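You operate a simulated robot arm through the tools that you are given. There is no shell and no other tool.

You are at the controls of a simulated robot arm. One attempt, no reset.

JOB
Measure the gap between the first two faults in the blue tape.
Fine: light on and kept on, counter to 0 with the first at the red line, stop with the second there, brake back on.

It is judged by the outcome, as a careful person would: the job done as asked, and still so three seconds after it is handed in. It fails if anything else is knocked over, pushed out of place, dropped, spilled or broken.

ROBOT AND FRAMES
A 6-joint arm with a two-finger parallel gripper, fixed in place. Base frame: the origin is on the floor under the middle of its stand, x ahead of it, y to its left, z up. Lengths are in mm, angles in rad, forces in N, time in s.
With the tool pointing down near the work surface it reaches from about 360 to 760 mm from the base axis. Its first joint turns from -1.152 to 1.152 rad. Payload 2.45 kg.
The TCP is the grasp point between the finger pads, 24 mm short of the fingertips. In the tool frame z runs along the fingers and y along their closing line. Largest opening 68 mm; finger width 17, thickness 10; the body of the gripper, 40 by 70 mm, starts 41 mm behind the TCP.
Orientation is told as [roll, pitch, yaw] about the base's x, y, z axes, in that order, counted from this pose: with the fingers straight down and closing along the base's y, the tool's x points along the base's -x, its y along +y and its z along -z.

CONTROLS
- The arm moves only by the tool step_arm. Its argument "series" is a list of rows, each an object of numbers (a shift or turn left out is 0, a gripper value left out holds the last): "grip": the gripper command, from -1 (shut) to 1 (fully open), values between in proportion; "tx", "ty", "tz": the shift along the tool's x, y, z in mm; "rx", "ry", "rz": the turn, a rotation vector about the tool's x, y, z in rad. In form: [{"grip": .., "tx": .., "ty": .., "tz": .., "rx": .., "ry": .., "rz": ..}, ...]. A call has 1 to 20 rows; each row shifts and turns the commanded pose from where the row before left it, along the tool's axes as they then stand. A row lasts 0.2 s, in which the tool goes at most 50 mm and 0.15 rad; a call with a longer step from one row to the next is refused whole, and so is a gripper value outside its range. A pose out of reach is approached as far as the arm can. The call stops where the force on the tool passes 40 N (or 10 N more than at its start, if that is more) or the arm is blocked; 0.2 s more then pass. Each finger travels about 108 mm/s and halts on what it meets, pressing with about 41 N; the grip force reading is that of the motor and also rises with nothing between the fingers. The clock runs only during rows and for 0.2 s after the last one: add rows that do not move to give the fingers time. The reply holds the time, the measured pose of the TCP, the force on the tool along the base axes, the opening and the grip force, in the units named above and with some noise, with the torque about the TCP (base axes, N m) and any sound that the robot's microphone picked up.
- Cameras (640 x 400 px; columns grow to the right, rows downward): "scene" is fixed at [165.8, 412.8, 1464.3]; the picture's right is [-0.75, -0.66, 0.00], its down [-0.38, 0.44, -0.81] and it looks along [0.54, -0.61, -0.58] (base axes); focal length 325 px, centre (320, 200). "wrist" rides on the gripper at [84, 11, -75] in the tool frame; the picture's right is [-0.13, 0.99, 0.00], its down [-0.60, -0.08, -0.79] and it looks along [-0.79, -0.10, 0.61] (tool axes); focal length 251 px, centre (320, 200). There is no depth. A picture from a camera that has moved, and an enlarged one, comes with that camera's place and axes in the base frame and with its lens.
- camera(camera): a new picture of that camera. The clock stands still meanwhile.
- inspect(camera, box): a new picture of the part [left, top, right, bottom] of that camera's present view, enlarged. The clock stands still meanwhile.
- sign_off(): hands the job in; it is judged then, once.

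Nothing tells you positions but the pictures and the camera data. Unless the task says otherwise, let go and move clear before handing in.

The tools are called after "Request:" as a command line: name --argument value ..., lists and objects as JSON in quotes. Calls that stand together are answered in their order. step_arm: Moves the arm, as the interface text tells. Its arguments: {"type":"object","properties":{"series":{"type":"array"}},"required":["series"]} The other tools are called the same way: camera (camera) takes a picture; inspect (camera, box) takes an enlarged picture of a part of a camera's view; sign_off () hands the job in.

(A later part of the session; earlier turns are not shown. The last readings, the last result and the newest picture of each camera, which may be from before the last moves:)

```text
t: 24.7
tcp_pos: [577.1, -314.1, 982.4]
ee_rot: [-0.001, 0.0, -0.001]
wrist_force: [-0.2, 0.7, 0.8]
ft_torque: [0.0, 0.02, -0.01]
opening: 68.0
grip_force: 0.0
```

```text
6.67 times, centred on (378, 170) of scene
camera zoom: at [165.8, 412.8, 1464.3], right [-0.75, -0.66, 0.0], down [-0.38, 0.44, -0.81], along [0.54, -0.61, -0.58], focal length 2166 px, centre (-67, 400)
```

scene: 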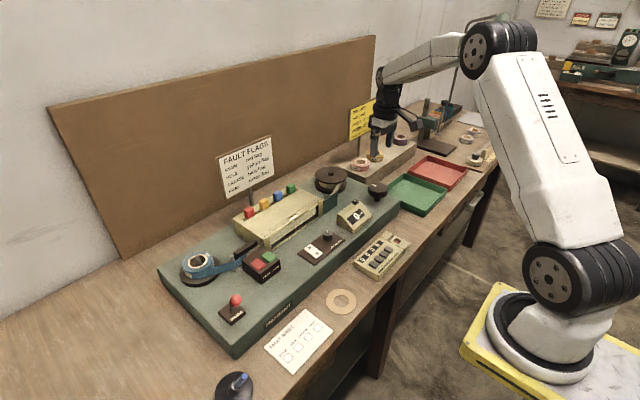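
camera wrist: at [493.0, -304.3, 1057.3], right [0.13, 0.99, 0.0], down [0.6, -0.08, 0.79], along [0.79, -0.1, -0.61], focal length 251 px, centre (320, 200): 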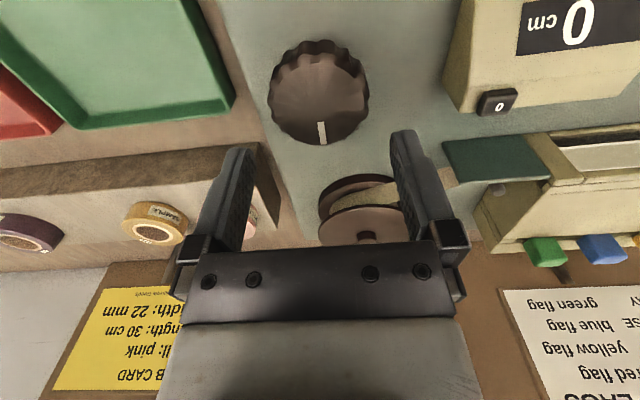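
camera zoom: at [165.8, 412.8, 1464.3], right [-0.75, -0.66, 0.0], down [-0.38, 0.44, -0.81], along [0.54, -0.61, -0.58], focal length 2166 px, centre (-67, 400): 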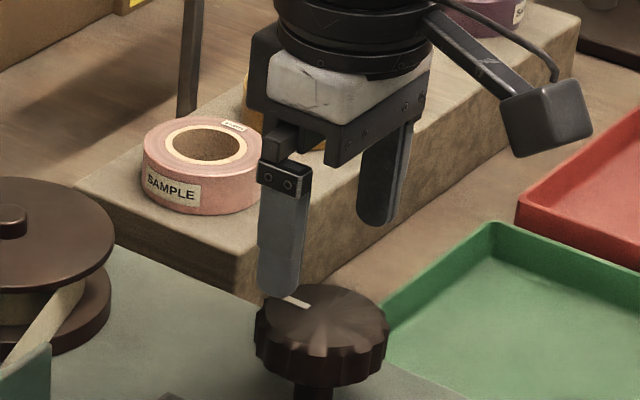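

Refined: knob centre (575, -315.2), top z about 924, outer diameter about 61 mm. That leaves about 3 mm clearance each side, so I'll centre and descend gently.

Request:
step_arm --series '[{"grip": 1, "tx": 2, "ty": -1, "tz": 20}, {"tz": 10}, {"tz": 8}, {"tz": 8}, {"tz": 6}, {"tz": 6}, {"tz": 5}, {}]'

Request:
camera --camera "wrist"

Request:
inspect --camera "scene" --box '[330, 150, 426, 210]'

```text
t: 26.5
tcp_pos: [573.0, -314.1, 918.6]
ee_rot: [0.0, -0.001, 0.0]
wrist_force: [0.2, -0.3, -0.8]
ft_torque: [0.04, 0.03, 0.0]
opening: 68.0
grip_force: 0.0
```

```text
taken
camera wrist: at [490.3, -304.5, 994.3], right [0.13, 0.99, 0.0], down [0.6, -0.08, 0.79], along [0.79, -0.1, -0.61], focal length 251 px, centre (320, 200)
```

wrist: 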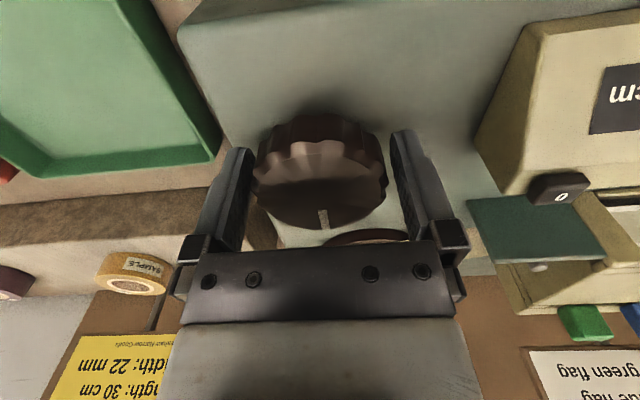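

```text
6.67 times, centred on (378, 180) of scene
camera zoom: at [165.8, 412.8, 1464.3], right [-0.75, -0.66, 0.0], down [-0.38, 0.44, -0.81], along [0.54, -0.61, -0.58], focal length 2166 px, centre (-67, 333)
```

zoom: 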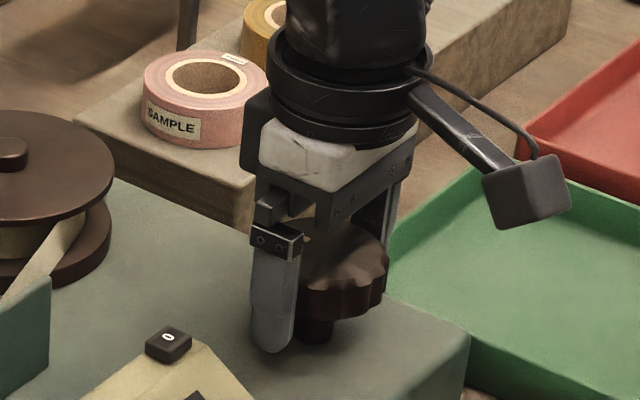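

The fingers straddle the knob without contact. I'll close on it and try a small counter-clockwise turn (as seen from above), watching the counter.

Request:
step_arm --series '[{"grip": 0.6}, {"grip": 0.6}, {}, {"rz": -0.1}, {"rz": -0.1}, {"rz": -0.1}, {}]'

Request:
inspect --camera "scene" --box '[330, 170, 426, 230]'

Request:
inspect --camera "scene" --box '[230, 205, 334, 270]'

```text
t: 28.1
tcp_pos: [574.4, -313.0, 920.1]
ee_rot: [-0.001, -0.001, 0.303]
wrist_force: [-0.7, -7.9, -0.6]
ft_torque: [0.07, -0.01, -0.1]
opening: 60.0
grip_force: 3.9
```

```text
6.67 times, centred on (378, 200) of scene
camera zoom: at [165.8, 412.5, 1464.4], right [-0.75, -0.66, 0.0], down [-0.38, 0.44, -0.81], along [0.54, -0.61, -0.58], focal length 2166 px, centre (-67, 200)
```

zoom: 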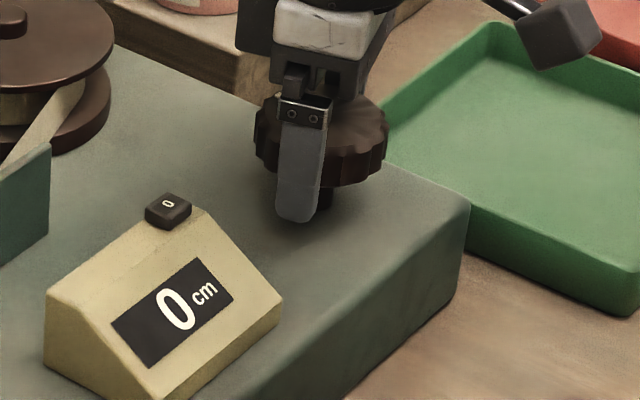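

```text
6.15 times, centred on (282, 238) of scene
camera zoom: at [165.8, 412.5, 1464.4], right [-0.75, -0.66, 0.0], down [-0.38, 0.44, -0.81], along [0.54, -0.61, -0.58], focal length 2000 px, centre (554, -31)
```

zoom: 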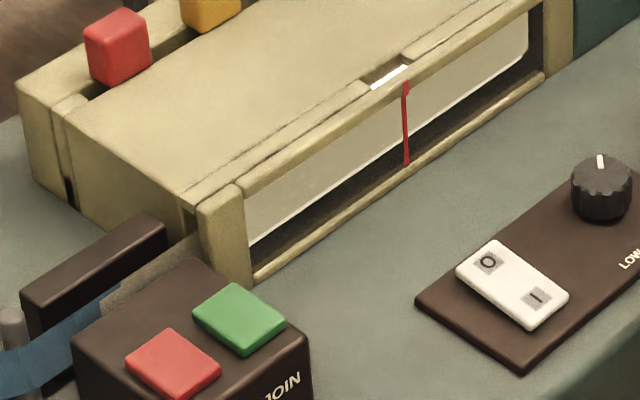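

Request:
step_arm --series '[{"grip": -1, "ty": -1}, {}, {}]'

Request:
camera --camera "wrist"

```text
t: 28.9
tcp_pos: [574.0, -315.0, 920.0]
ee_rot: [-0.001, -0.001, 0.299]
wrist_force: [-3.3, -3.9, 3.5]
ft_torque: [-0.11, -0.47, -0.02]
opening: 57.8
grip_force: 45.2
```

```text
taken
camera wrist: at [491.4, -330.4, 994.5], right [-0.17, 0.99, 0.0], down [0.6, 0.1, 0.79], along [0.78, 0.13, -0.61], focal length 251 px, centre (320, 200)
```

wrist: 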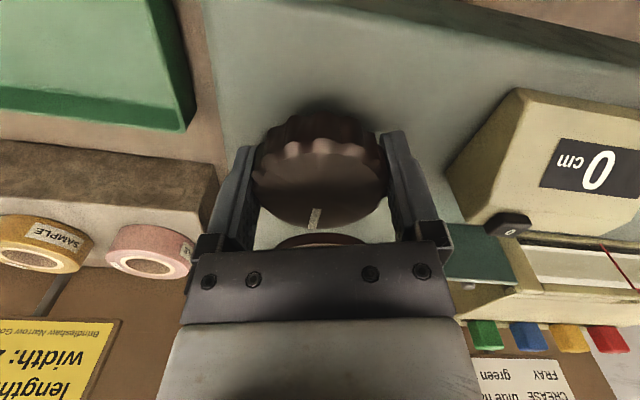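

Now it is gripped firmly (57.8 mm, 45 N). I'll turn further counter-clockwise and check the counter and tape.

Request:
step_arm --series '[{"grip": -1, "rz": -0.1}, {"rz": -0.1}, {"rz": -0.1}, {"rz": -0.1}, {"rz": -0.1}, {"rz": -0.1}, {}]'

Request:
inspect --camera "scene" --box '[330, 170, 426, 230]'

Request:
inspect --camera "scene" --box '[230, 205, 334, 270]'

Request:
camera --camera "wrist"

```text
t: 30.5
tcp_pos: [574.0, -316.9, 919.4]
ee_rot: [-0.003, 0.0, 0.899]
wrist_force: [3.2, -5.0, -4.4]
ft_torque: [0.26, -0.01, -1.55]
opening: 57.0
grip_force: 45.3
```

```text
6.67 times, centred on (378, 200) of scene
camera zoom: at [166.0, 412.5, 1464.3], right [-0.75, -0.66, 0.0], down [-0.38, 0.44, -0.81], along [0.54, -0.61, -0.58], focal length 2166 px, centre (-67, 200)
```

zoom: 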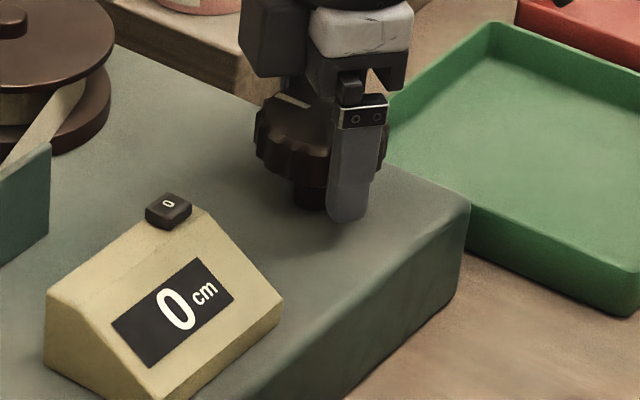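

```text
6.15 times, centred on (282, 238) of scene
camera zoom: at [166.0, 412.5, 1464.3], right [-0.75, -0.66, 0.0], down [-0.38, 0.44, -0.81], along [0.54, -0.61, -0.58], focal length 2000 px, centre (554, -31)
```

zoom: 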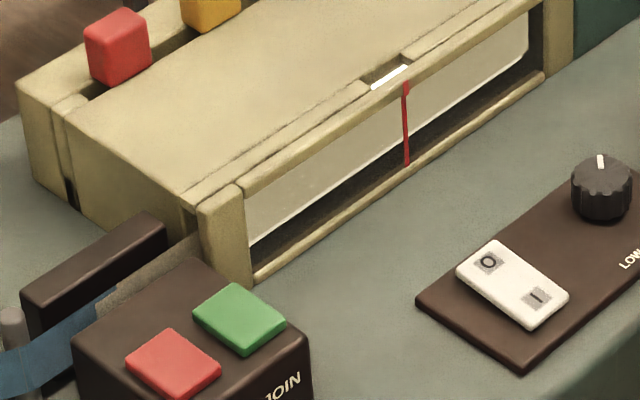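

```text
taken
camera wrist: at [513.5, -376.3, 993.7], right [-0.7, 0.72, 0.0], down [0.44, 0.42, 0.79], along [0.57, 0.55, -0.61], focal length 251 px, centre (320, 200)
```

wrist: 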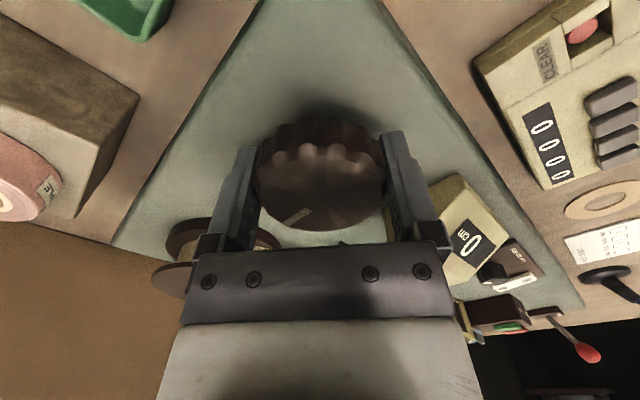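

The fingers slipped round the knob with 1.55 N·m of resistance, so counter-clockwise is blocked. I'll try clockwise, starting from here.

Request:
step_arm --series '[{"grip": -1, "rz": 0.1}, {"rz": 0.1}, {"rz": 0.1}, {"rz": 0.1}, {"rz": 0.1}, {"rz": 0.1}, {}]'

Request:
inspect --camera "scene" --box '[330, 170, 426, 230]'

Request:
inspect --camera "scene" --box '[230, 205, 334, 270]'

Request:
camera --camera "wrist"

```text
t: 32.1
tcp_pos: [572.8, -315.3, 919.4]
ee_rot: [0.003, 0.0, 0.3]
wrist_force: [-4.7, -5.5, -12.2]
ft_torque: [-0.53, -0.25, -0.03]
opening: 57.3
grip_force: 45.4
```

```text
6.67 times, centred on (378, 200) of scene
camera zoom: at [165.8, 412.5, 1464.4], right [-0.75, -0.66, 0.0], down [-0.38, 0.44, -0.81], along [0.54, -0.61, -0.58], focal length 2166 px, centre (-67, 200)
```

zoom: 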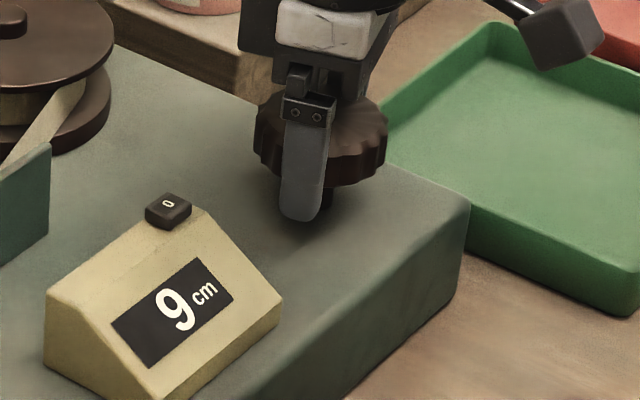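

```text
6.15 times, centred on (282, 238) of scene
camera zoom: at [165.8, 412.5, 1464.4], right [-0.75, -0.66, 0.0], down [-0.38, 0.44, -0.81], along [0.54, -0.61, -0.58], focal length 2000 px, centre (554, -31)
```

zoom: 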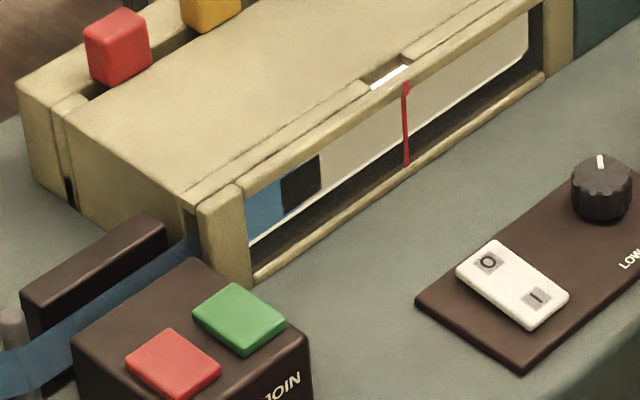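

```text
taken
camera wrist: at [490.5, -330.7, 994.0], right [-0.17, 0.99, 0.0], down [0.6, 0.1, 0.79], along [0.78, 0.13, -0.61], focal length 251 px, centre (320, 200)
```

wrist: 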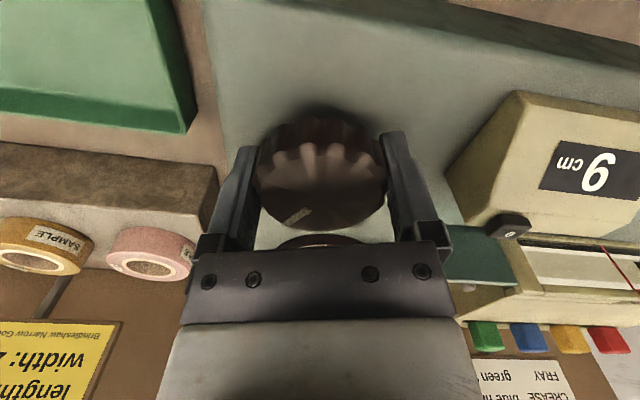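

Clockwise works: 0.6 rad gave 9 cm, and blue tape with a dark splice is entering the window. I'll continue clockwise in small steps and look for the first fault.

Request:
step_arm --series '[{"grip": -1, "rz": 0.05}, {"rz": 0.05}, {"rz": 0.05}, {"rz": 0.05}, {}]'

Request:
inspect --camera "scene" --box '[262, 205, 342, 255]'

Request:
inspect --camera "scene" --box '[340, 195, 388, 225]'

```text
t: 33.3
tcp_pos: [573.1, -314.5, 919.9]
ee_rot: [0.003, 0.002, 0.099]
wrist_force: [-12.7, 0.5, -15.1]
ft_torque: [-0.2, -0.81, 0.01]
opening: 56.7
grip_force: 44.8
```

```text
8.00 times, centred on (302, 230) of scene
camera zoom: at [165.7, 412.6, 1464.3], right [-0.75, -0.66, 0.0], down [-0.38, 0.44, -0.81], along [0.54, -0.61, -0.58], focal length 2600 px, centre (464, -40)
```

zoom: 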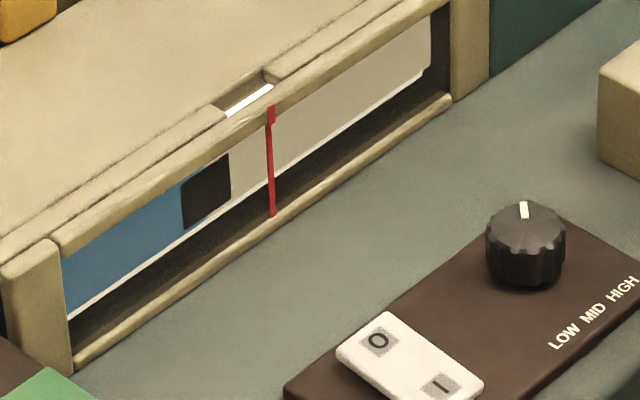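

```text
13.33 times, centred on (364, 210) of scene
camera zoom: at [165.7, 412.6, 1464.3], right [-0.75, -0.66, 0.0], down [-0.38, 0.44, -0.81], along [0.54, -0.61, -0.58], focal length 4333 px, centre (-267, 67)
```

zoom: 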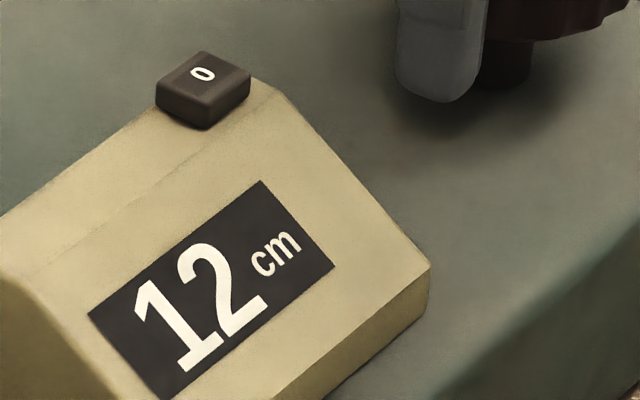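

12 cm now, with the splice approaching the line. The tape is recessed behind the red line, so I'll have to account for parallax. I'll keep advancing to find the first fault.

Request:
step_arm --series '[{"grip": -1, "rz": 0.05}, {"rz": 0.05}, {"rz": 0.05}, {"rz": 0.05}, {}]'

Request:
inspect --camera "scene" --box '[262, 205, 342, 255]'

Request:
inspect --camera "scene" --box '[340, 195, 388, 225]'

```text
t: 34.5
tcp_pos: [573.0, -315.6, 919.4]
ee_rot: [0.002, 0.002, -0.099]
wrist_force: [-11.4, 8.3, -5.0]
ft_torque: [0.48, 0.71, -0.01]
opening: 57.1
grip_force: 45.2
```

```text
8.00 times, centred on (302, 230) of scene
camera zoom: at [165.6, 412.9, 1464.3], right [-0.75, -0.66, 0.0], down [-0.38, 0.44, -0.81], along [0.54, -0.61, -0.58], focal length 2600 px, centre (464, -40)
```

zoom: 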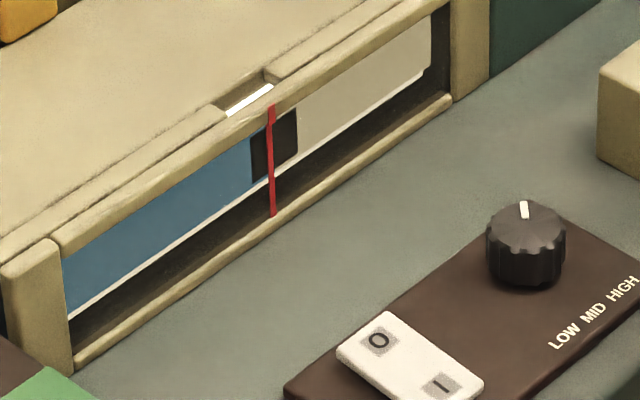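

```text
13.33 times, centred on (364, 210) of scene
camera zoom: at [165.6, 412.9, 1464.3], right [-0.75, -0.66, 0.0], down [-0.38, 0.44, -0.81], along [0.54, -0.61, -0.58], focal length 4333 px, centre (-267, 67)
```

zoom: 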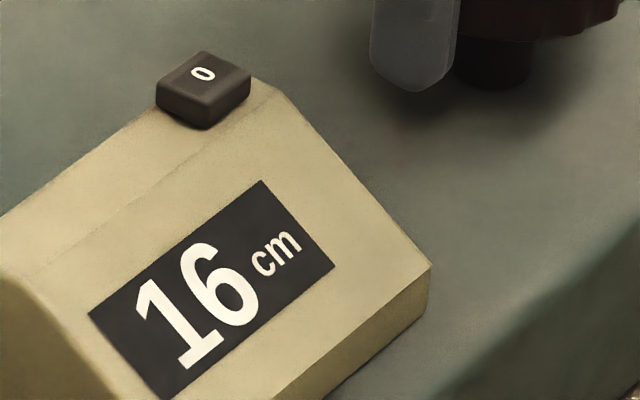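

Request:
step_arm --series '[{"grip": -1, "rz": 0.05}, {"rz": 0.05}, {"rz": 0.05}, {"rz": 0.05}, {}]'

Request:
inspect --camera "scene" --box '[262, 205, 342, 255]'

Request:
inspect --camera "scene" --box '[180, 240, 276, 300]'

```text
t: 35.7
tcp_pos: [573.1, -315.6, 919.3]
ee_rot: [0.002, 0.002, -0.3]
wrist_force: [-10.9, 12.3, -8.3]
ft_torque: [0.4, -0.37, 0.02]
opening: 56.9
grip_force: 44.9
```

```text
8.00 times, centred on (302, 230) of scene
camera zoom: at [165.6, 413.0, 1464.2], right [-0.75, -0.66, 0.0], down [-0.38, 0.44, -0.81], along [0.54, -0.61, -0.58], focal length 2600 px, centre (464, -40)
```

zoom: 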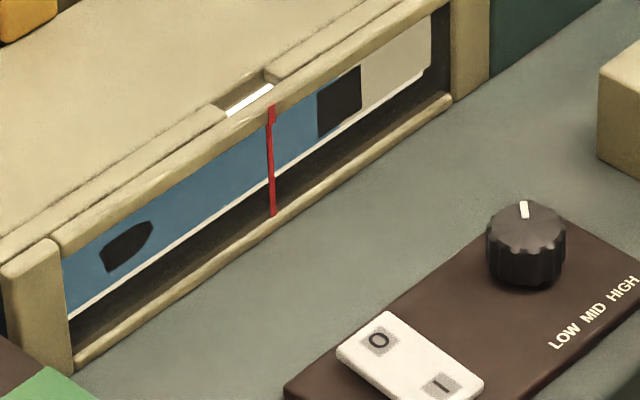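

```text
6.67 times, centred on (228, 270) of scene
camera zoom: at [165.6, 413.0, 1464.2], right [-0.75, -0.66, 0.0], down [-0.38, 0.44, -0.81], along [0.54, -0.61, -0.58], focal length 2166 px, centre (933, -267)
```

zoom: 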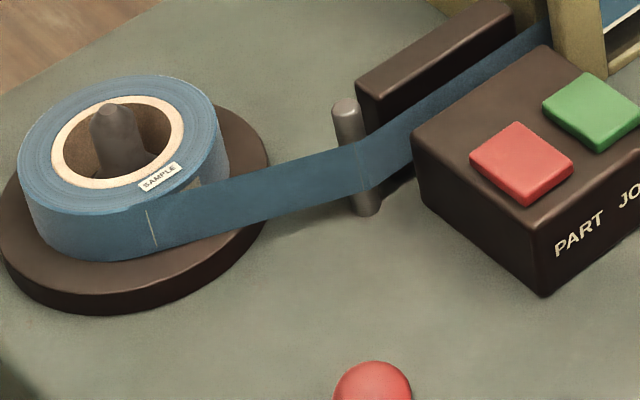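

The first fault, a dark stain, has entered the window at left. I'll advance it most of the way to the line.

Request:
step_arm --series '[{"grip": -1, "rz": 0.05}, {"rz": 0.05}, {"rz": 0.05}, {"rz": 0.05}, {"rz": 0.05}, {"rz": 0.05}, {"rz": 0.04}, {}]'

Request:
inspect --camera "scene" --box '[262, 205, 342, 255]'

Request:
inspect --camera "scene" --box '[340, 195, 388, 225]'

Request:
inspect --camera "wrist" --box '[400, 100, 640, 300]'

```text
t: 37.5
tcp_pos: [573.1, -313.7, 918.0]
ee_rot: [0.002, 0.002, -0.639]
wrist_force: [-6.1, 27.6, -0.5]
ft_torque: [-0.41, -0.15, 0.02]
opening: 56.8
grip_force: 44.6
```

```text
8.00 times, centred on (302, 230) of scene
camera zoom: at [165.6, 413.5, 1464.1], right [-0.75, -0.66, 0.0], down [-0.38, 0.44, -0.81], along [0.54, -0.61, -0.58], focal length 2600 px, centre (464, -40)
```

zoom: 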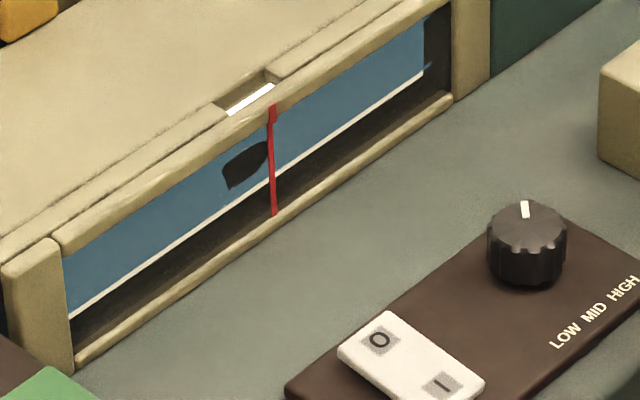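

```text
13.33 times, centred on (364, 210) of scene
camera zoom: at [165.6, 413.5, 1464.1], right [-0.75, -0.66, 0.0], down [-0.38, 0.44, -0.81], along [0.54, -0.61, -0.58], focal length 4333 px, centre (-267, 67)
```

zoom: 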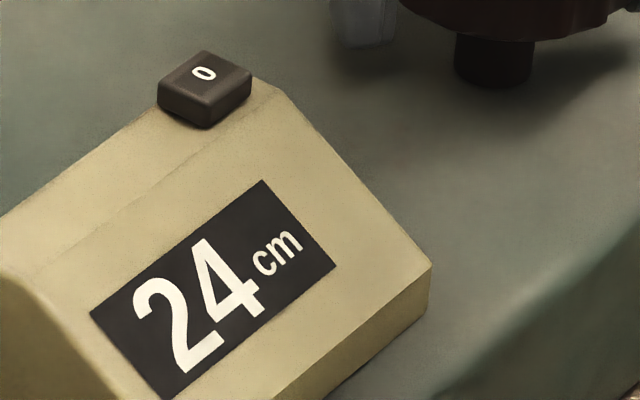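

```text
2.00 times, centred on (520, 200) of wrist
camera zoom: at [513.4, -256.0, 994.1], right [0.69, 0.72, 0.0], down [0.44, -0.42, 0.79], along [0.57, -0.55, -0.61], focal length 503 px, centre (-80, 200)
```

zoom: 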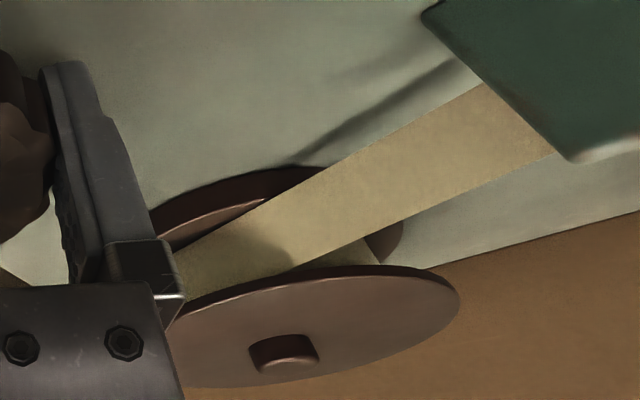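

24 cm, and the stain is close to the line in this slanted view. To line it up properly I'll let go, rise, and bring the wrist camera straight in front of the red line (near (653, -40, 915)).

Request:
step_arm --series '[{"grip": 0.8}, {"grip": 1}, {}, {"tz": -30}, {"tz": -35}, {"tz": -30}, {"tx": 19.2, "ty": 30.6}, {"tx": 19.2, "ty": 30.6}, {"tx": 19.2, "ty": 30.6, "grip": -1}, {"tx": 19.2, "ty": 30.6}, {"tx": 19.2, "ty": 30.6}, {"tx": 19.2, "ty": 30.6}, {"tz": 20}, {}, {}]'

Request:
camera --camera "wrist"

Request:
inspect --camera "scene" --box '[262, 205, 342, 255]'

Request:
inspect --camera "scene" --box '[330, 170, 426, 230]'

```text
t: 40.7
tcp_pos: [591.6, -99.7, 996.3]
ee_rot: [0.0, 0.0, -0.638]
wrist_force: [-0.7, 0.3, 0.3]
ft_torque: [-0.03, 0.0, 0.01]
opening: 0.1
grip_force: 24.3
```

```text
taken
camera wrist: at [530.8, -40.5, 1070.4], right [0.69, 0.72, 0.0], down [0.44, -0.42, 0.79], along [0.57, -0.55, -0.61], focal length 251 px, centre (320, 200)
```

wrist: 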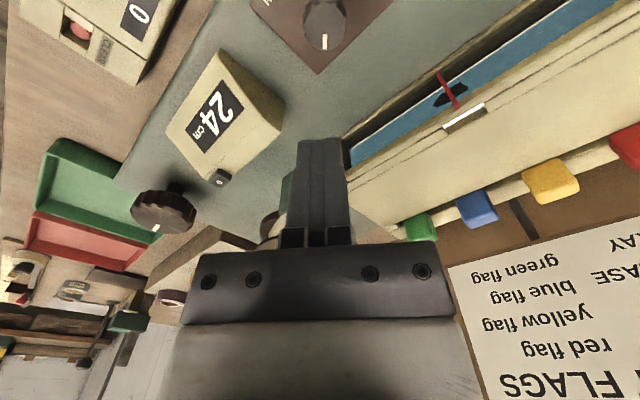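

```text
8.00 times, centred on (302, 230) of scene
camera zoom: at [165.7, 412.8, 1464.3], right [-0.75, -0.66, 0.0], down [-0.38, 0.44, -0.81], along [0.54, -0.61, -0.58], focal length 2600 px, centre (464, -40)
```

zoom: 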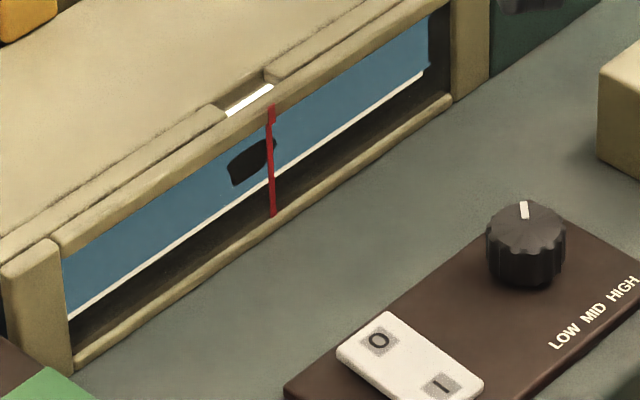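

```text
6.67 times, centred on (378, 200) of scene
camera zoom: at [165.7, 412.8, 1464.3], right [-0.75, -0.66, 0.0], down [-0.38, 0.44, -0.81], along [0.54, -0.61, -0.58], focal length 2166 px, centre (-67, 200)
```

zoom: 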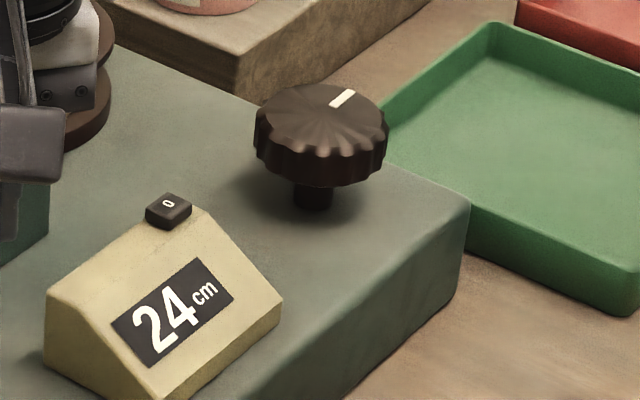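

Request:
inspect --camera "wrist" --box '[400, 60, 496, 120]'

Request:
inspect --camera "scene" --box '[282, 212, 310, 234]'

```text
6.67 times, centred on (448, 90) of wrist
camera zoom: at [530.8, -40.5, 1070.4], right [0.69, 0.72, 0.0], down [0.44, -0.42, 0.79], along [0.57, -0.55, -0.61], focal length 1676 px, centre (-533, 933)
```

zoom: 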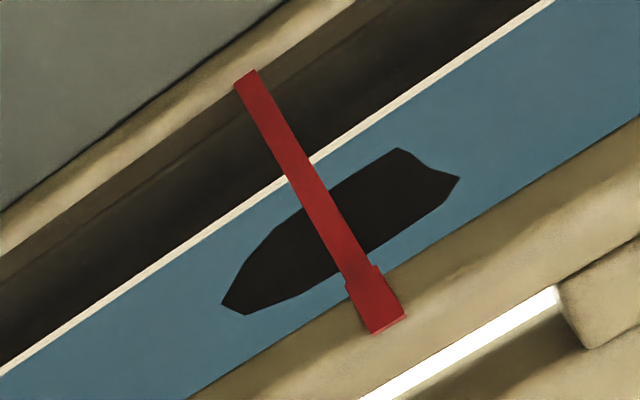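

```text
16.00 times, centred on (296, 223) of scene
camera zoom: at [165.7, 412.8, 1464.3], right [-0.75, -0.66, 0.0], down [-0.38, 0.44, -0.81], along [0.54, -0.61, -0.58], focal length 5200 px, centre (704, -168)
```

zoom: 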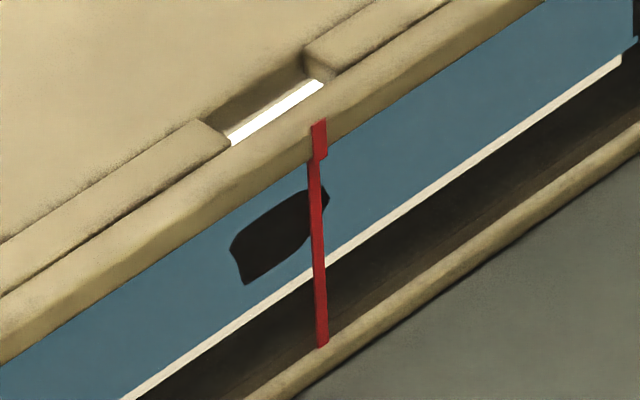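

Seen straight-on, the red line crosses the middle of the stain to within about half a millimetre. The tape holds still with the knob released. Next I'll hover over the counter's reset button near (584, -209, 928).

Request:
step_arm --series '[{"grip": -1, "tx": -15, "ty": -23.1}, {"tx": -15, "ty": -23.1}, {"tx": -15, "ty": -23.1}, {"tx": -15, "ty": -23.1}, {"tz": 15}, {}, {}]'

Request:
camera --camera "wrist"

Request:
inspect --camera "scene" --box '[282, 212, 310, 234]'

Request:
inspect --camera "scene" --box '[330, 170, 410, 220]'

```text
t: 42.3
tcp_pos: [584.1, -207.8, 980.2]
ee_rot: [0.0, -0.002, -0.639]
wrist_force: [-0.1, 0.4, -0.4]
ft_torque: [-0.04, 0.02, 0.03]
opening: 0.2
grip_force: 23.7
```

```text
taken
camera wrist: at [524.2, -150.1, 1055.0], right [0.69, 0.72, 0.0], down [0.44, -0.42, 0.79], along [0.57, -0.55, -0.61], focal length 251 px, centre (320, 200)
```

wrist: 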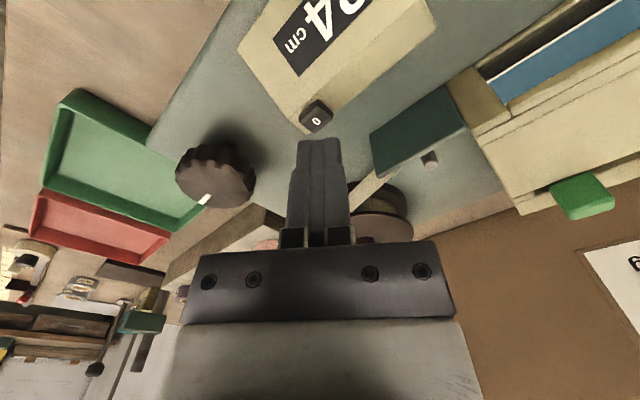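

```text
16.00 times, centred on (296, 223) of scene
camera zoom: at [165.8, 412.8, 1464.3], right [-0.75, -0.66, 0.0], down [-0.38, 0.44, -0.81], along [0.54, -0.61, -0.58], focal length 5200 px, centre (704, -168)
```

zoom: 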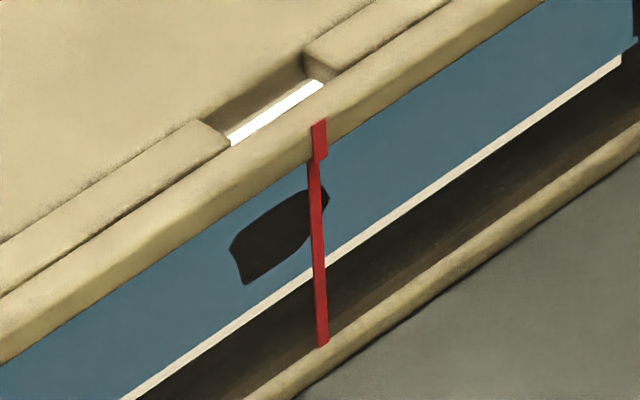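

```text
8.00 times, centred on (370, 195) of scene
camera zoom: at [165.8, 412.8, 1464.3], right [-0.75, -0.66, 0.0], down [-0.38, 0.44, -0.81], along [0.54, -0.61, -0.58], focal length 2600 px, centre (-80, 240)
```

zoom: 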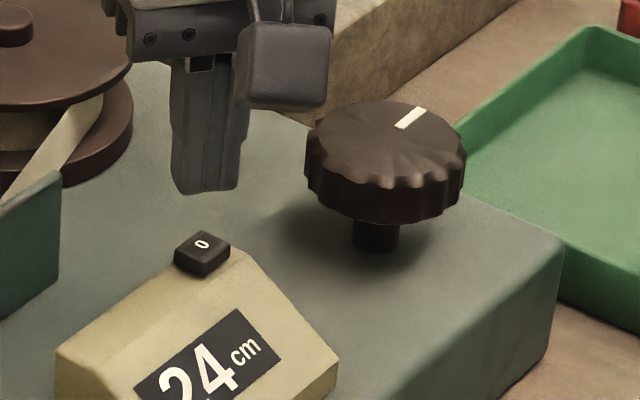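

The stain hasn't shifted. The button is at (583, -210), so I'll align and press gently.

Request:
step_arm --series '[{"grip": -1, "tx": -0.7, "ty": -2.6, "tz": 12}, {"tz": 8}, {"tz": 2}, {"tz": 1.5}, {"tz": 1.5}, {"tz": 1.5}, {"tz": 1}, {"tz": 1}]'

Request:
inspect --camera "scene" --box '[330, 180, 410, 230]'

```text
t: 44.1
tcp_pos: [582.7, -211.1, 950.9]
ee_rot: [-0.001, -0.002, -0.638]
wrist_force: [0.2, 0.2, 0.4]
ft_torque: [-0.01, 0.04, 0.0]
opening: 0.2
grip_force: 23.6
```

```text
8.00 times, centred on (370, 205) of scene
camera zoom: at [165.7, 412.8, 1464.3], right [-0.75, -0.66, 0.0], down [-0.38, 0.44, -0.81], along [0.54, -0.61, -0.58], focal length 2600 px, centre (-80, 160)
```

zoom: 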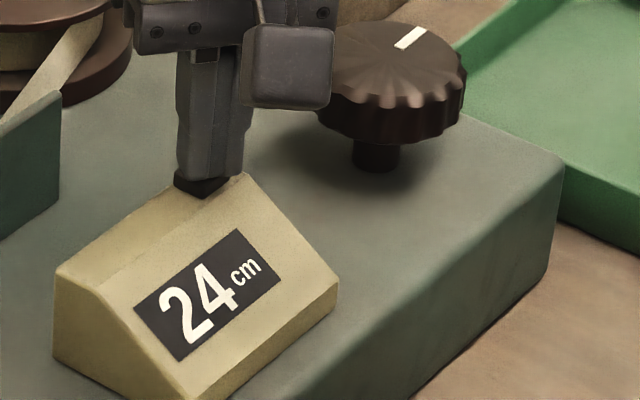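

The fingertips are just above the button with no contact yet. I'll press a few more millimetres.

Request:
step_arm --series '[{"grip": -1, "tz": 1}, {"tz": 1}, {"tz": 1}, {"tz": 1}, {"tz": 1}, {}]'

Request:
inspect --camera "scene" --box '[330, 180, 410, 230]'

```text
t: 45.5
tcp_pos: [582.0, -212.0, 946.0]
ee_rot: [0.0, -0.001, -0.64]
wrist_force: [-4.2, 3.2, 8.7]
ft_torque: [0.07, 0.11, -0.02]
opening: 0.0
grip_force: 23.6
heard: click
```

```text
8.00 times, centred on (370, 205) of scene
camera zoom: at [165.5, 412.9, 1464.3], right [-0.75, -0.66, 0.0], down [-0.38, 0.44, -0.81], along [0.54, -0.61, -0.58], focal length 2600 px, centre (-80, 160)
```

zoom: 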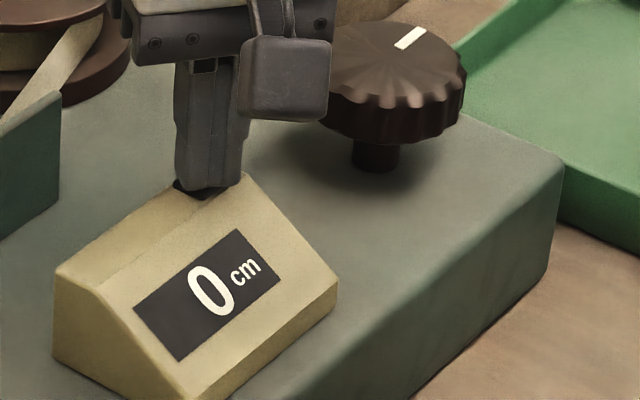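

The counter clicked to 0. I'll lift off, check the stain and counter, and turn the wrist back to yaw +0.8 to gain stroke for the next turn.

Request:
step_arm --series '[{"grip": -1, "tz": -5}, {"tz": -25}, {"tz": -30}, {"rz": -0.144}, {"rz": -0.144}, {"rz": -0.144}, {"rz": -0.144}, {"rz": -0.144}, {"rz": -0.144}, {"rz": -0.144}, {"rz": -0.144}, {"rz": -0.144}, {"rz": -0.144, "grip": 1}, {}, {}]'

Request:
camera --camera "wrist"

Request:
inspect --camera "scene" --box '[282, 212, 310, 234]'

Request:
inspect --camera "scene" --box '[330, 180, 410, 230]'

```text
t: 48.7
tcp_pos: [583.4, -212.7, 1005.7]
ee_rot: [-0.001, 0.001, 0.803]
wrist_force: [-1.1, -0.3, -1.3]
ft_torque: [-0.02, -0.01, -0.02]
opening: 68.3
grip_force: 0.1
```

```text
taken
camera wrist: at [517.2, -265.5, 1081.2], right [-0.62, 0.78, 0.0], down [0.48, 0.38, 0.79], along [0.62, 0.49, -0.61], focal length 251 px, centre (320, 200)
```

wrist: 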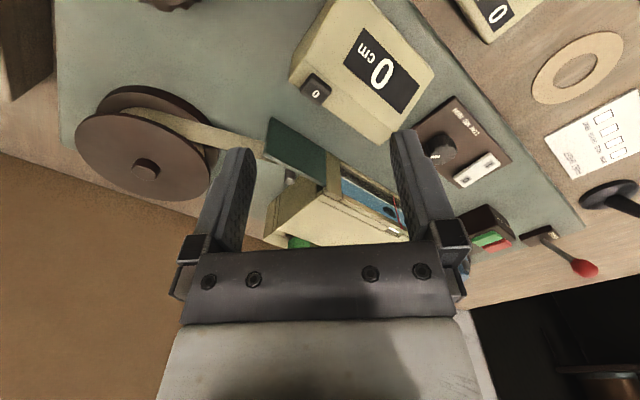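

```text
16.00 times, centred on (296, 223) of scene
camera zoom: at [165.8, 412.8, 1464.3], right [-0.75, -0.66, 0.0], down [-0.38, 0.44, -0.81], along [0.54, -0.61, -0.58], focal length 5200 px, centre (704, -168)
```

zoom: 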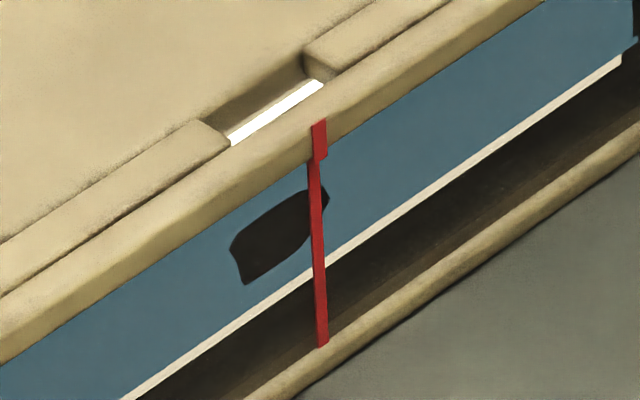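

```text
8.00 times, centred on (370, 205) of scene
camera zoom: at [165.8, 412.8, 1464.3], right [-0.75, -0.66, 0.0], down [-0.38, 0.44, -0.81], along [0.54, -0.61, -0.58], focal length 2600 px, centre (-80, 160)
```

zoom: 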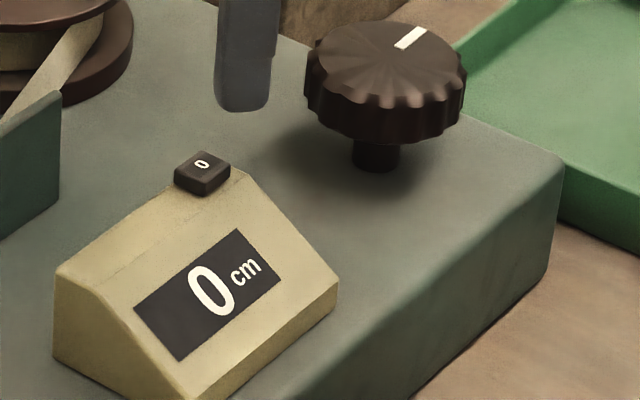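

The counter reads 0 and the stain is unmoved. I'll go back over the knob with the gripper open and check centring.

Request:
step_arm --series '[{"grip": 1, "tx": 26.7, "ty": -21.8}, {"tx": 26.7, "ty": -21.8}, {"tx": 26.7, "ty": -21.7}, {"tz": 22}, {}, {}]'

Request:
camera --camera "wrist"

Request:
inspect --camera "wrist" --box '[240, 50, 400, 150]'

```text
t: 50.1
tcp_pos: [573.3, -314.6, 981.6]
ee_rot: [-0.001, -0.001, 0.801]
wrist_force: [-1.1, 0.6, -0.5]
ft_torque: [0.0, 0.01, -0.05]
opening: 68.1
grip_force: 0.0
```

```text
taken
camera wrist: at [508.1, -369.0, 1057.4], right [-0.62, 0.78, 0.0], down [0.48, 0.38, 0.79], along [0.62, 0.49, -0.61], focal length 251 px, centre (320, 200)
```

wrist: 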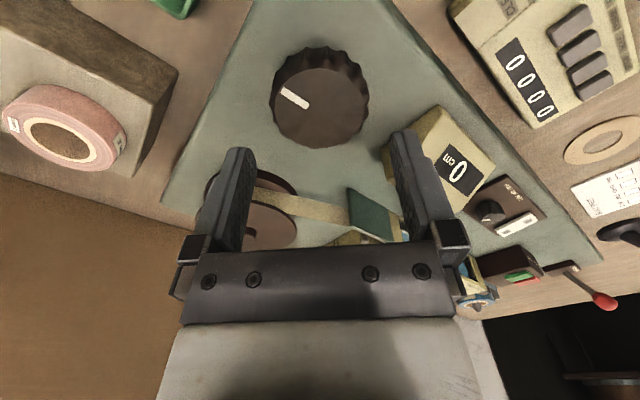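

```text
4.00 times, centred on (320, 100) of wrist
camera zoom: at [508.1, -369.0, 1057.4], right [-0.62, 0.78, 0.0], down [0.48, 0.38, 0.79], along [0.62, 0.49, -0.61], focal length 1006 px, centre (320, 600)
```

zoom: 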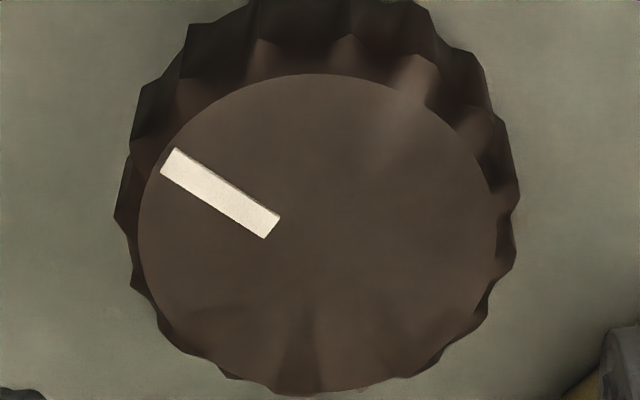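

The gripper is centred on the knob within a millimetre. I'll apply the small correction, descend and grip.

Request:
step_arm --series '[{"grip": 1, "tx": 0.8, "ty": -0.4, "tz": 20}, {"tz": 10}, {"tz": 8}, {"tz": 8}, {"tz": 6}, {"tz": 6}, {"tz": 4}, {}]'

Request:
inspect --camera "scene" --box '[330, 150, 426, 210]'

Request:
inspect --camera "scene" --box '[282, 212, 310, 234]'

```text
t: 51.9
tcp_pos: [573.4, -314.9, 922.1]
ee_rot: [-0.002, -0.002, 0.803]
wrist_force: [-0.8, -1.0, -0.2]
ft_torque: [0.02, 0.02, 0.02]
opening: 67.9
grip_force: 0.1
```

```text
6.67 times, centred on (378, 180) of scene
camera zoom: at [165.8, 412.8, 1464.3], right [-0.75, -0.66, 0.0], down [-0.38, 0.44, -0.81], along [0.54, -0.61, -0.58], focal length 2166 px, centre (-67, 333)
```

zoom: 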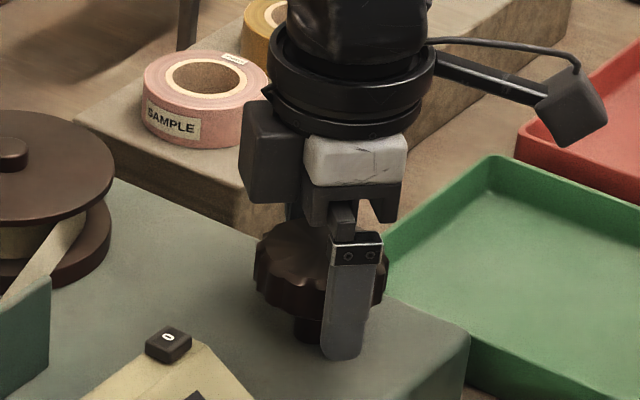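

```text
16.00 times, centred on (296, 223) of scene
camera zoom: at [165.8, 412.8, 1464.3], right [-0.75, -0.66, 0.0], down [-0.38, 0.44, -0.81], along [0.54, -0.61, -0.58], focal length 5200 px, centre (704, -168)
```

zoom: 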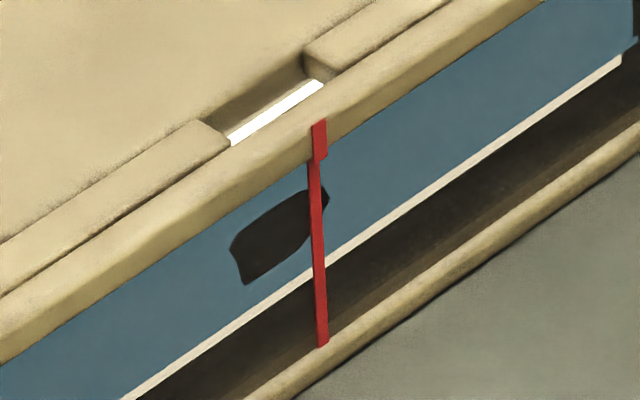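

Request:
step_arm --series '[{"grip": 0.75}, {"grip": -1}, {}, {}, {"rz": 0.05}, {"rz": 0.05}, {"rz": 0.05}, {"rz": 0.05}, {}]'

Request:
inspect --camera "scene" --box '[262, 205, 342, 255]'

Request:
inspect --camera "scene" --box '[340, 195, 388, 225]'

Request:
inspect --camera "scene" --box '[180, 240, 276, 300]'

```text
t: 53.9
tcp_pos: [573.2, -316.0, 921.9]
ee_rot: [-0.003, -0.002, 0.602]
wrist_force: [13.9, -5.6, -7.5]
ft_torque: [-0.07, 0.31, -0.04]
opening: 57.7
grip_force: 44.9
```

```text
8.00 times, centred on (302, 230) of scene
camera zoom: at [166.3, 412.5, 1464.3], right [-0.75, -0.66, 0.0], down [-0.38, 0.44, -0.81], along [0.54, -0.61, -0.58], focal length 2600 px, centre (464, -40)
```

zoom: 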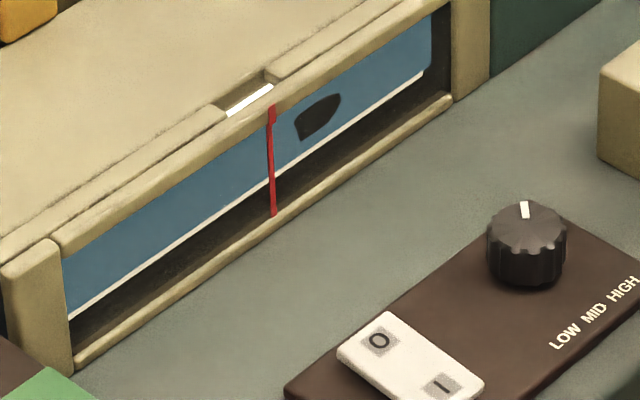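

```text
13.33 times, centred on (364, 210) of scene
camera zoom: at [166.3, 412.5, 1464.3], right [-0.75, -0.66, 0.0], down [-0.38, 0.44, -0.81], along [0.54, -0.61, -0.58], focal length 4333 px, centre (-267, 67)
```

zoom: 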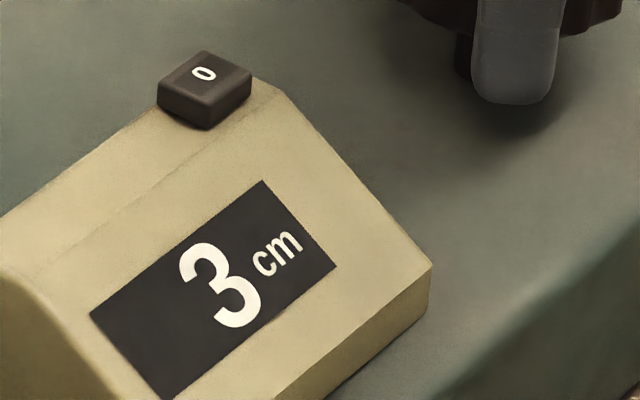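

```text
6.67 times, centred on (228, 270) of scene
camera zoom: at [166.3, 412.5, 1464.3], right [-0.75, -0.66, 0.0], down [-0.38, 0.44, -0.81], along [0.54, -0.61, -0.58], focal length 2166 px, centre (933, -267)
```

zoom: 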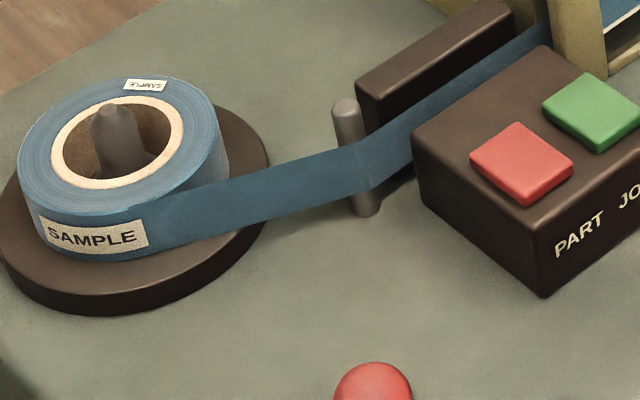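

Counter at 3 cm and the stain is now right of the line. I'll keep advancing and watch for the second fault.

Request:
step_arm --series '[{"grip": -1, "rz": 0.05}, {"rz": 0.05}, {"rz": 0.05}, {"rz": 0.05}, {"rz": 0.05}, {}]'

Request:
inspect --camera "scene" --box '[262, 205, 342, 255]'

Request:
inspect --camera "scene" --box '[340, 195, 388, 225]'

Request:
inspect --camera "scene" --box '[180, 240, 276, 300]'

```text
t: 55.3
tcp_pos: [574.0, -315.3, 921.8]
ee_rot: [-0.002, -0.002, 0.352]
wrist_force: [21.3, -6.2, -15.4]
ft_torque: [0.02, 0.65, -0.02]
opening: 57.2
grip_force: 44.5
```

```text
8.00 times, centred on (302, 230) of scene
camera zoom: at [166.6, 412.4, 1464.3], right [-0.75, -0.66, 0.0], down [-0.38, 0.44, -0.81], along [0.54, -0.61, -0.58], focal length 2600 px, centre (464, -40)
```

zoom: 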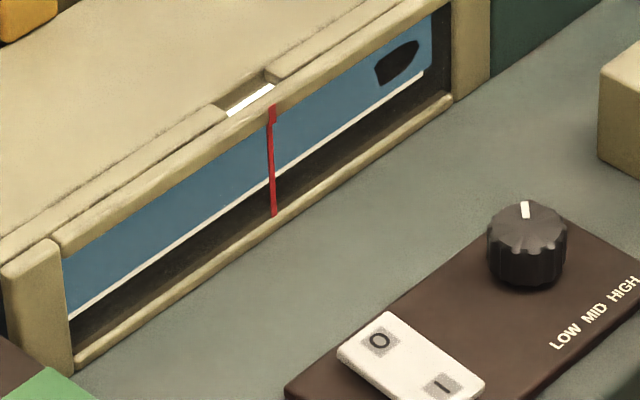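

```text
13.33 times, centred on (364, 210) of scene
camera zoom: at [166.6, 412.4, 1464.3], right [-0.75, -0.66, 0.0], down [-0.38, 0.44, -0.81], along [0.54, -0.61, -0.58], focal length 4333 px, centre (-267, 67)
```

zoom: 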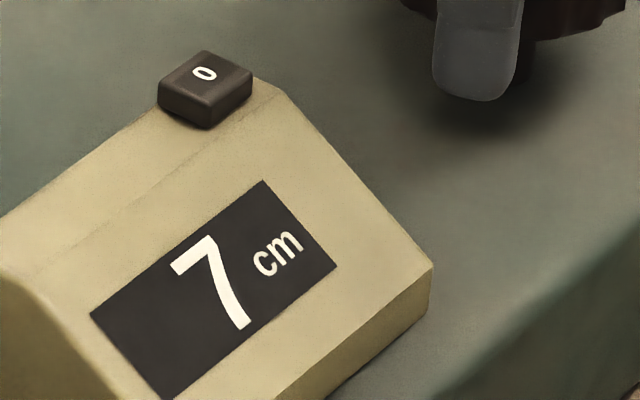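

```text
6.67 times, centred on (228, 270) of scene
camera zoom: at [166.6, 412.4, 1464.3], right [-0.75, -0.66, 0.0], down [-0.38, 0.44, -0.81], along [0.54, -0.61, -0.58], focal length 2166 px, centre (933, -267)
```

zoom: 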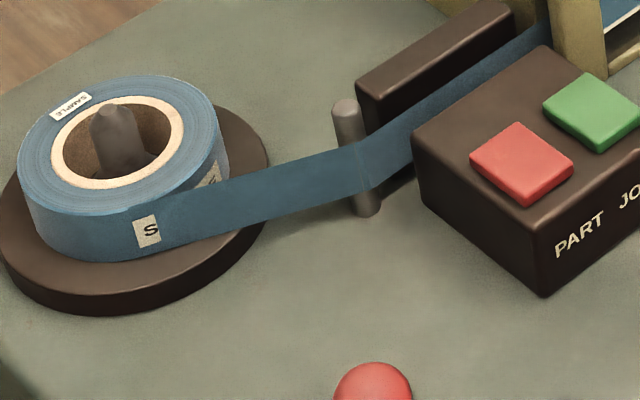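

Request:
step_arm --series '[{"grip": -1, "rz": 0.05}, {"rz": 0.05}, {"rz": 0.05}, {"rz": 0.05}, {"rz": 0.05}, {}]'

Request:
inspect --camera "scene" --box '[262, 205, 342, 255]'

Request:
inspect --camera "scene" --box '[340, 195, 388, 225]'

Request:
inspect --camera "scene" --box '[180, 240, 276, 300]'

```text
t: 56.7
tcp_pos: [573.9, -313.5, 922.0]
ee_rot: [0.001, 0.001, 0.101]
wrist_force: [6.8, 2.9, -9.7]
ft_torque: [0.0, -0.2, -0.04]
opening: 57.3
grip_force: 44.7
```

```text
8.00 times, centred on (302, 230) of scene
camera zoom: at [166.1, 412.7, 1464.3], right [-0.75, -0.66, 0.0], down [-0.38, 0.44, -0.81], along [0.54, -0.61, -0.58], focal length 2600 px, centre (464, -40)
```

zoom: 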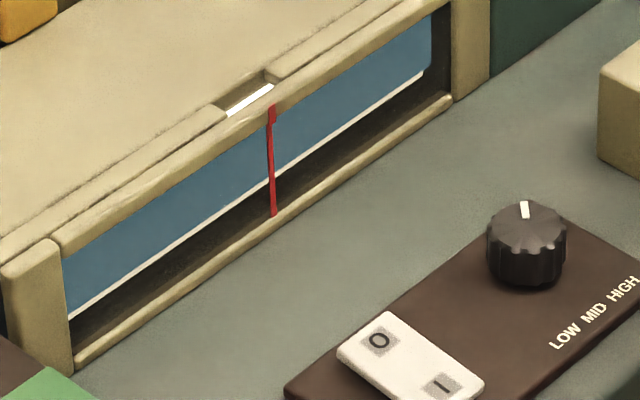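

```text
13.33 times, centred on (364, 210) of scene
camera zoom: at [166.1, 412.7, 1464.3], right [-0.75, -0.66, 0.0], down [-0.38, 0.44, -0.81], along [0.54, -0.61, -0.58], focal length 4333 px, centre (-267, 67)
```

zoom: 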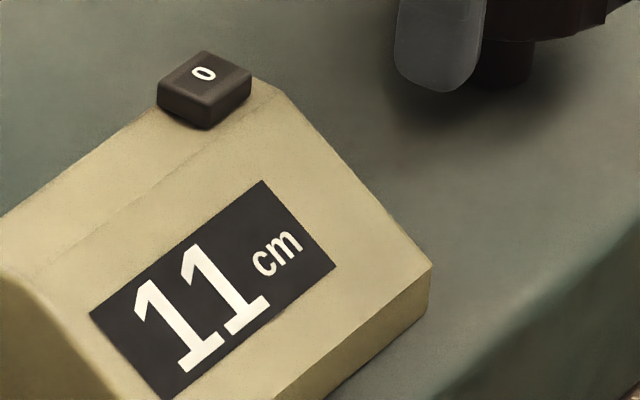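

```text
6.67 times, centred on (228, 270) of scene
camera zoom: at [166.1, 412.7, 1464.3], right [-0.75, -0.66, 0.0], down [-0.38, 0.44, -0.81], along [0.54, -0.61, -0.58], focal length 2166 px, centre (933, -267)
```

zoom: 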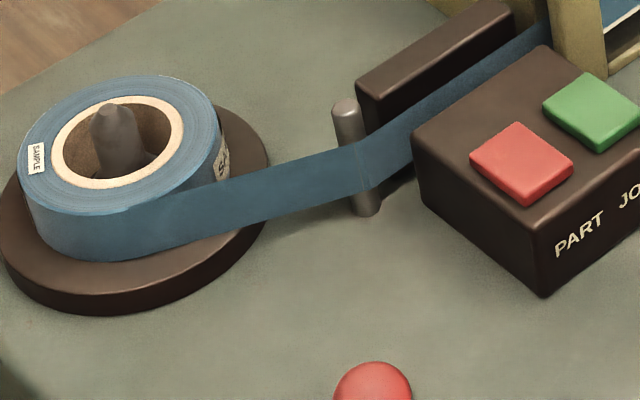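

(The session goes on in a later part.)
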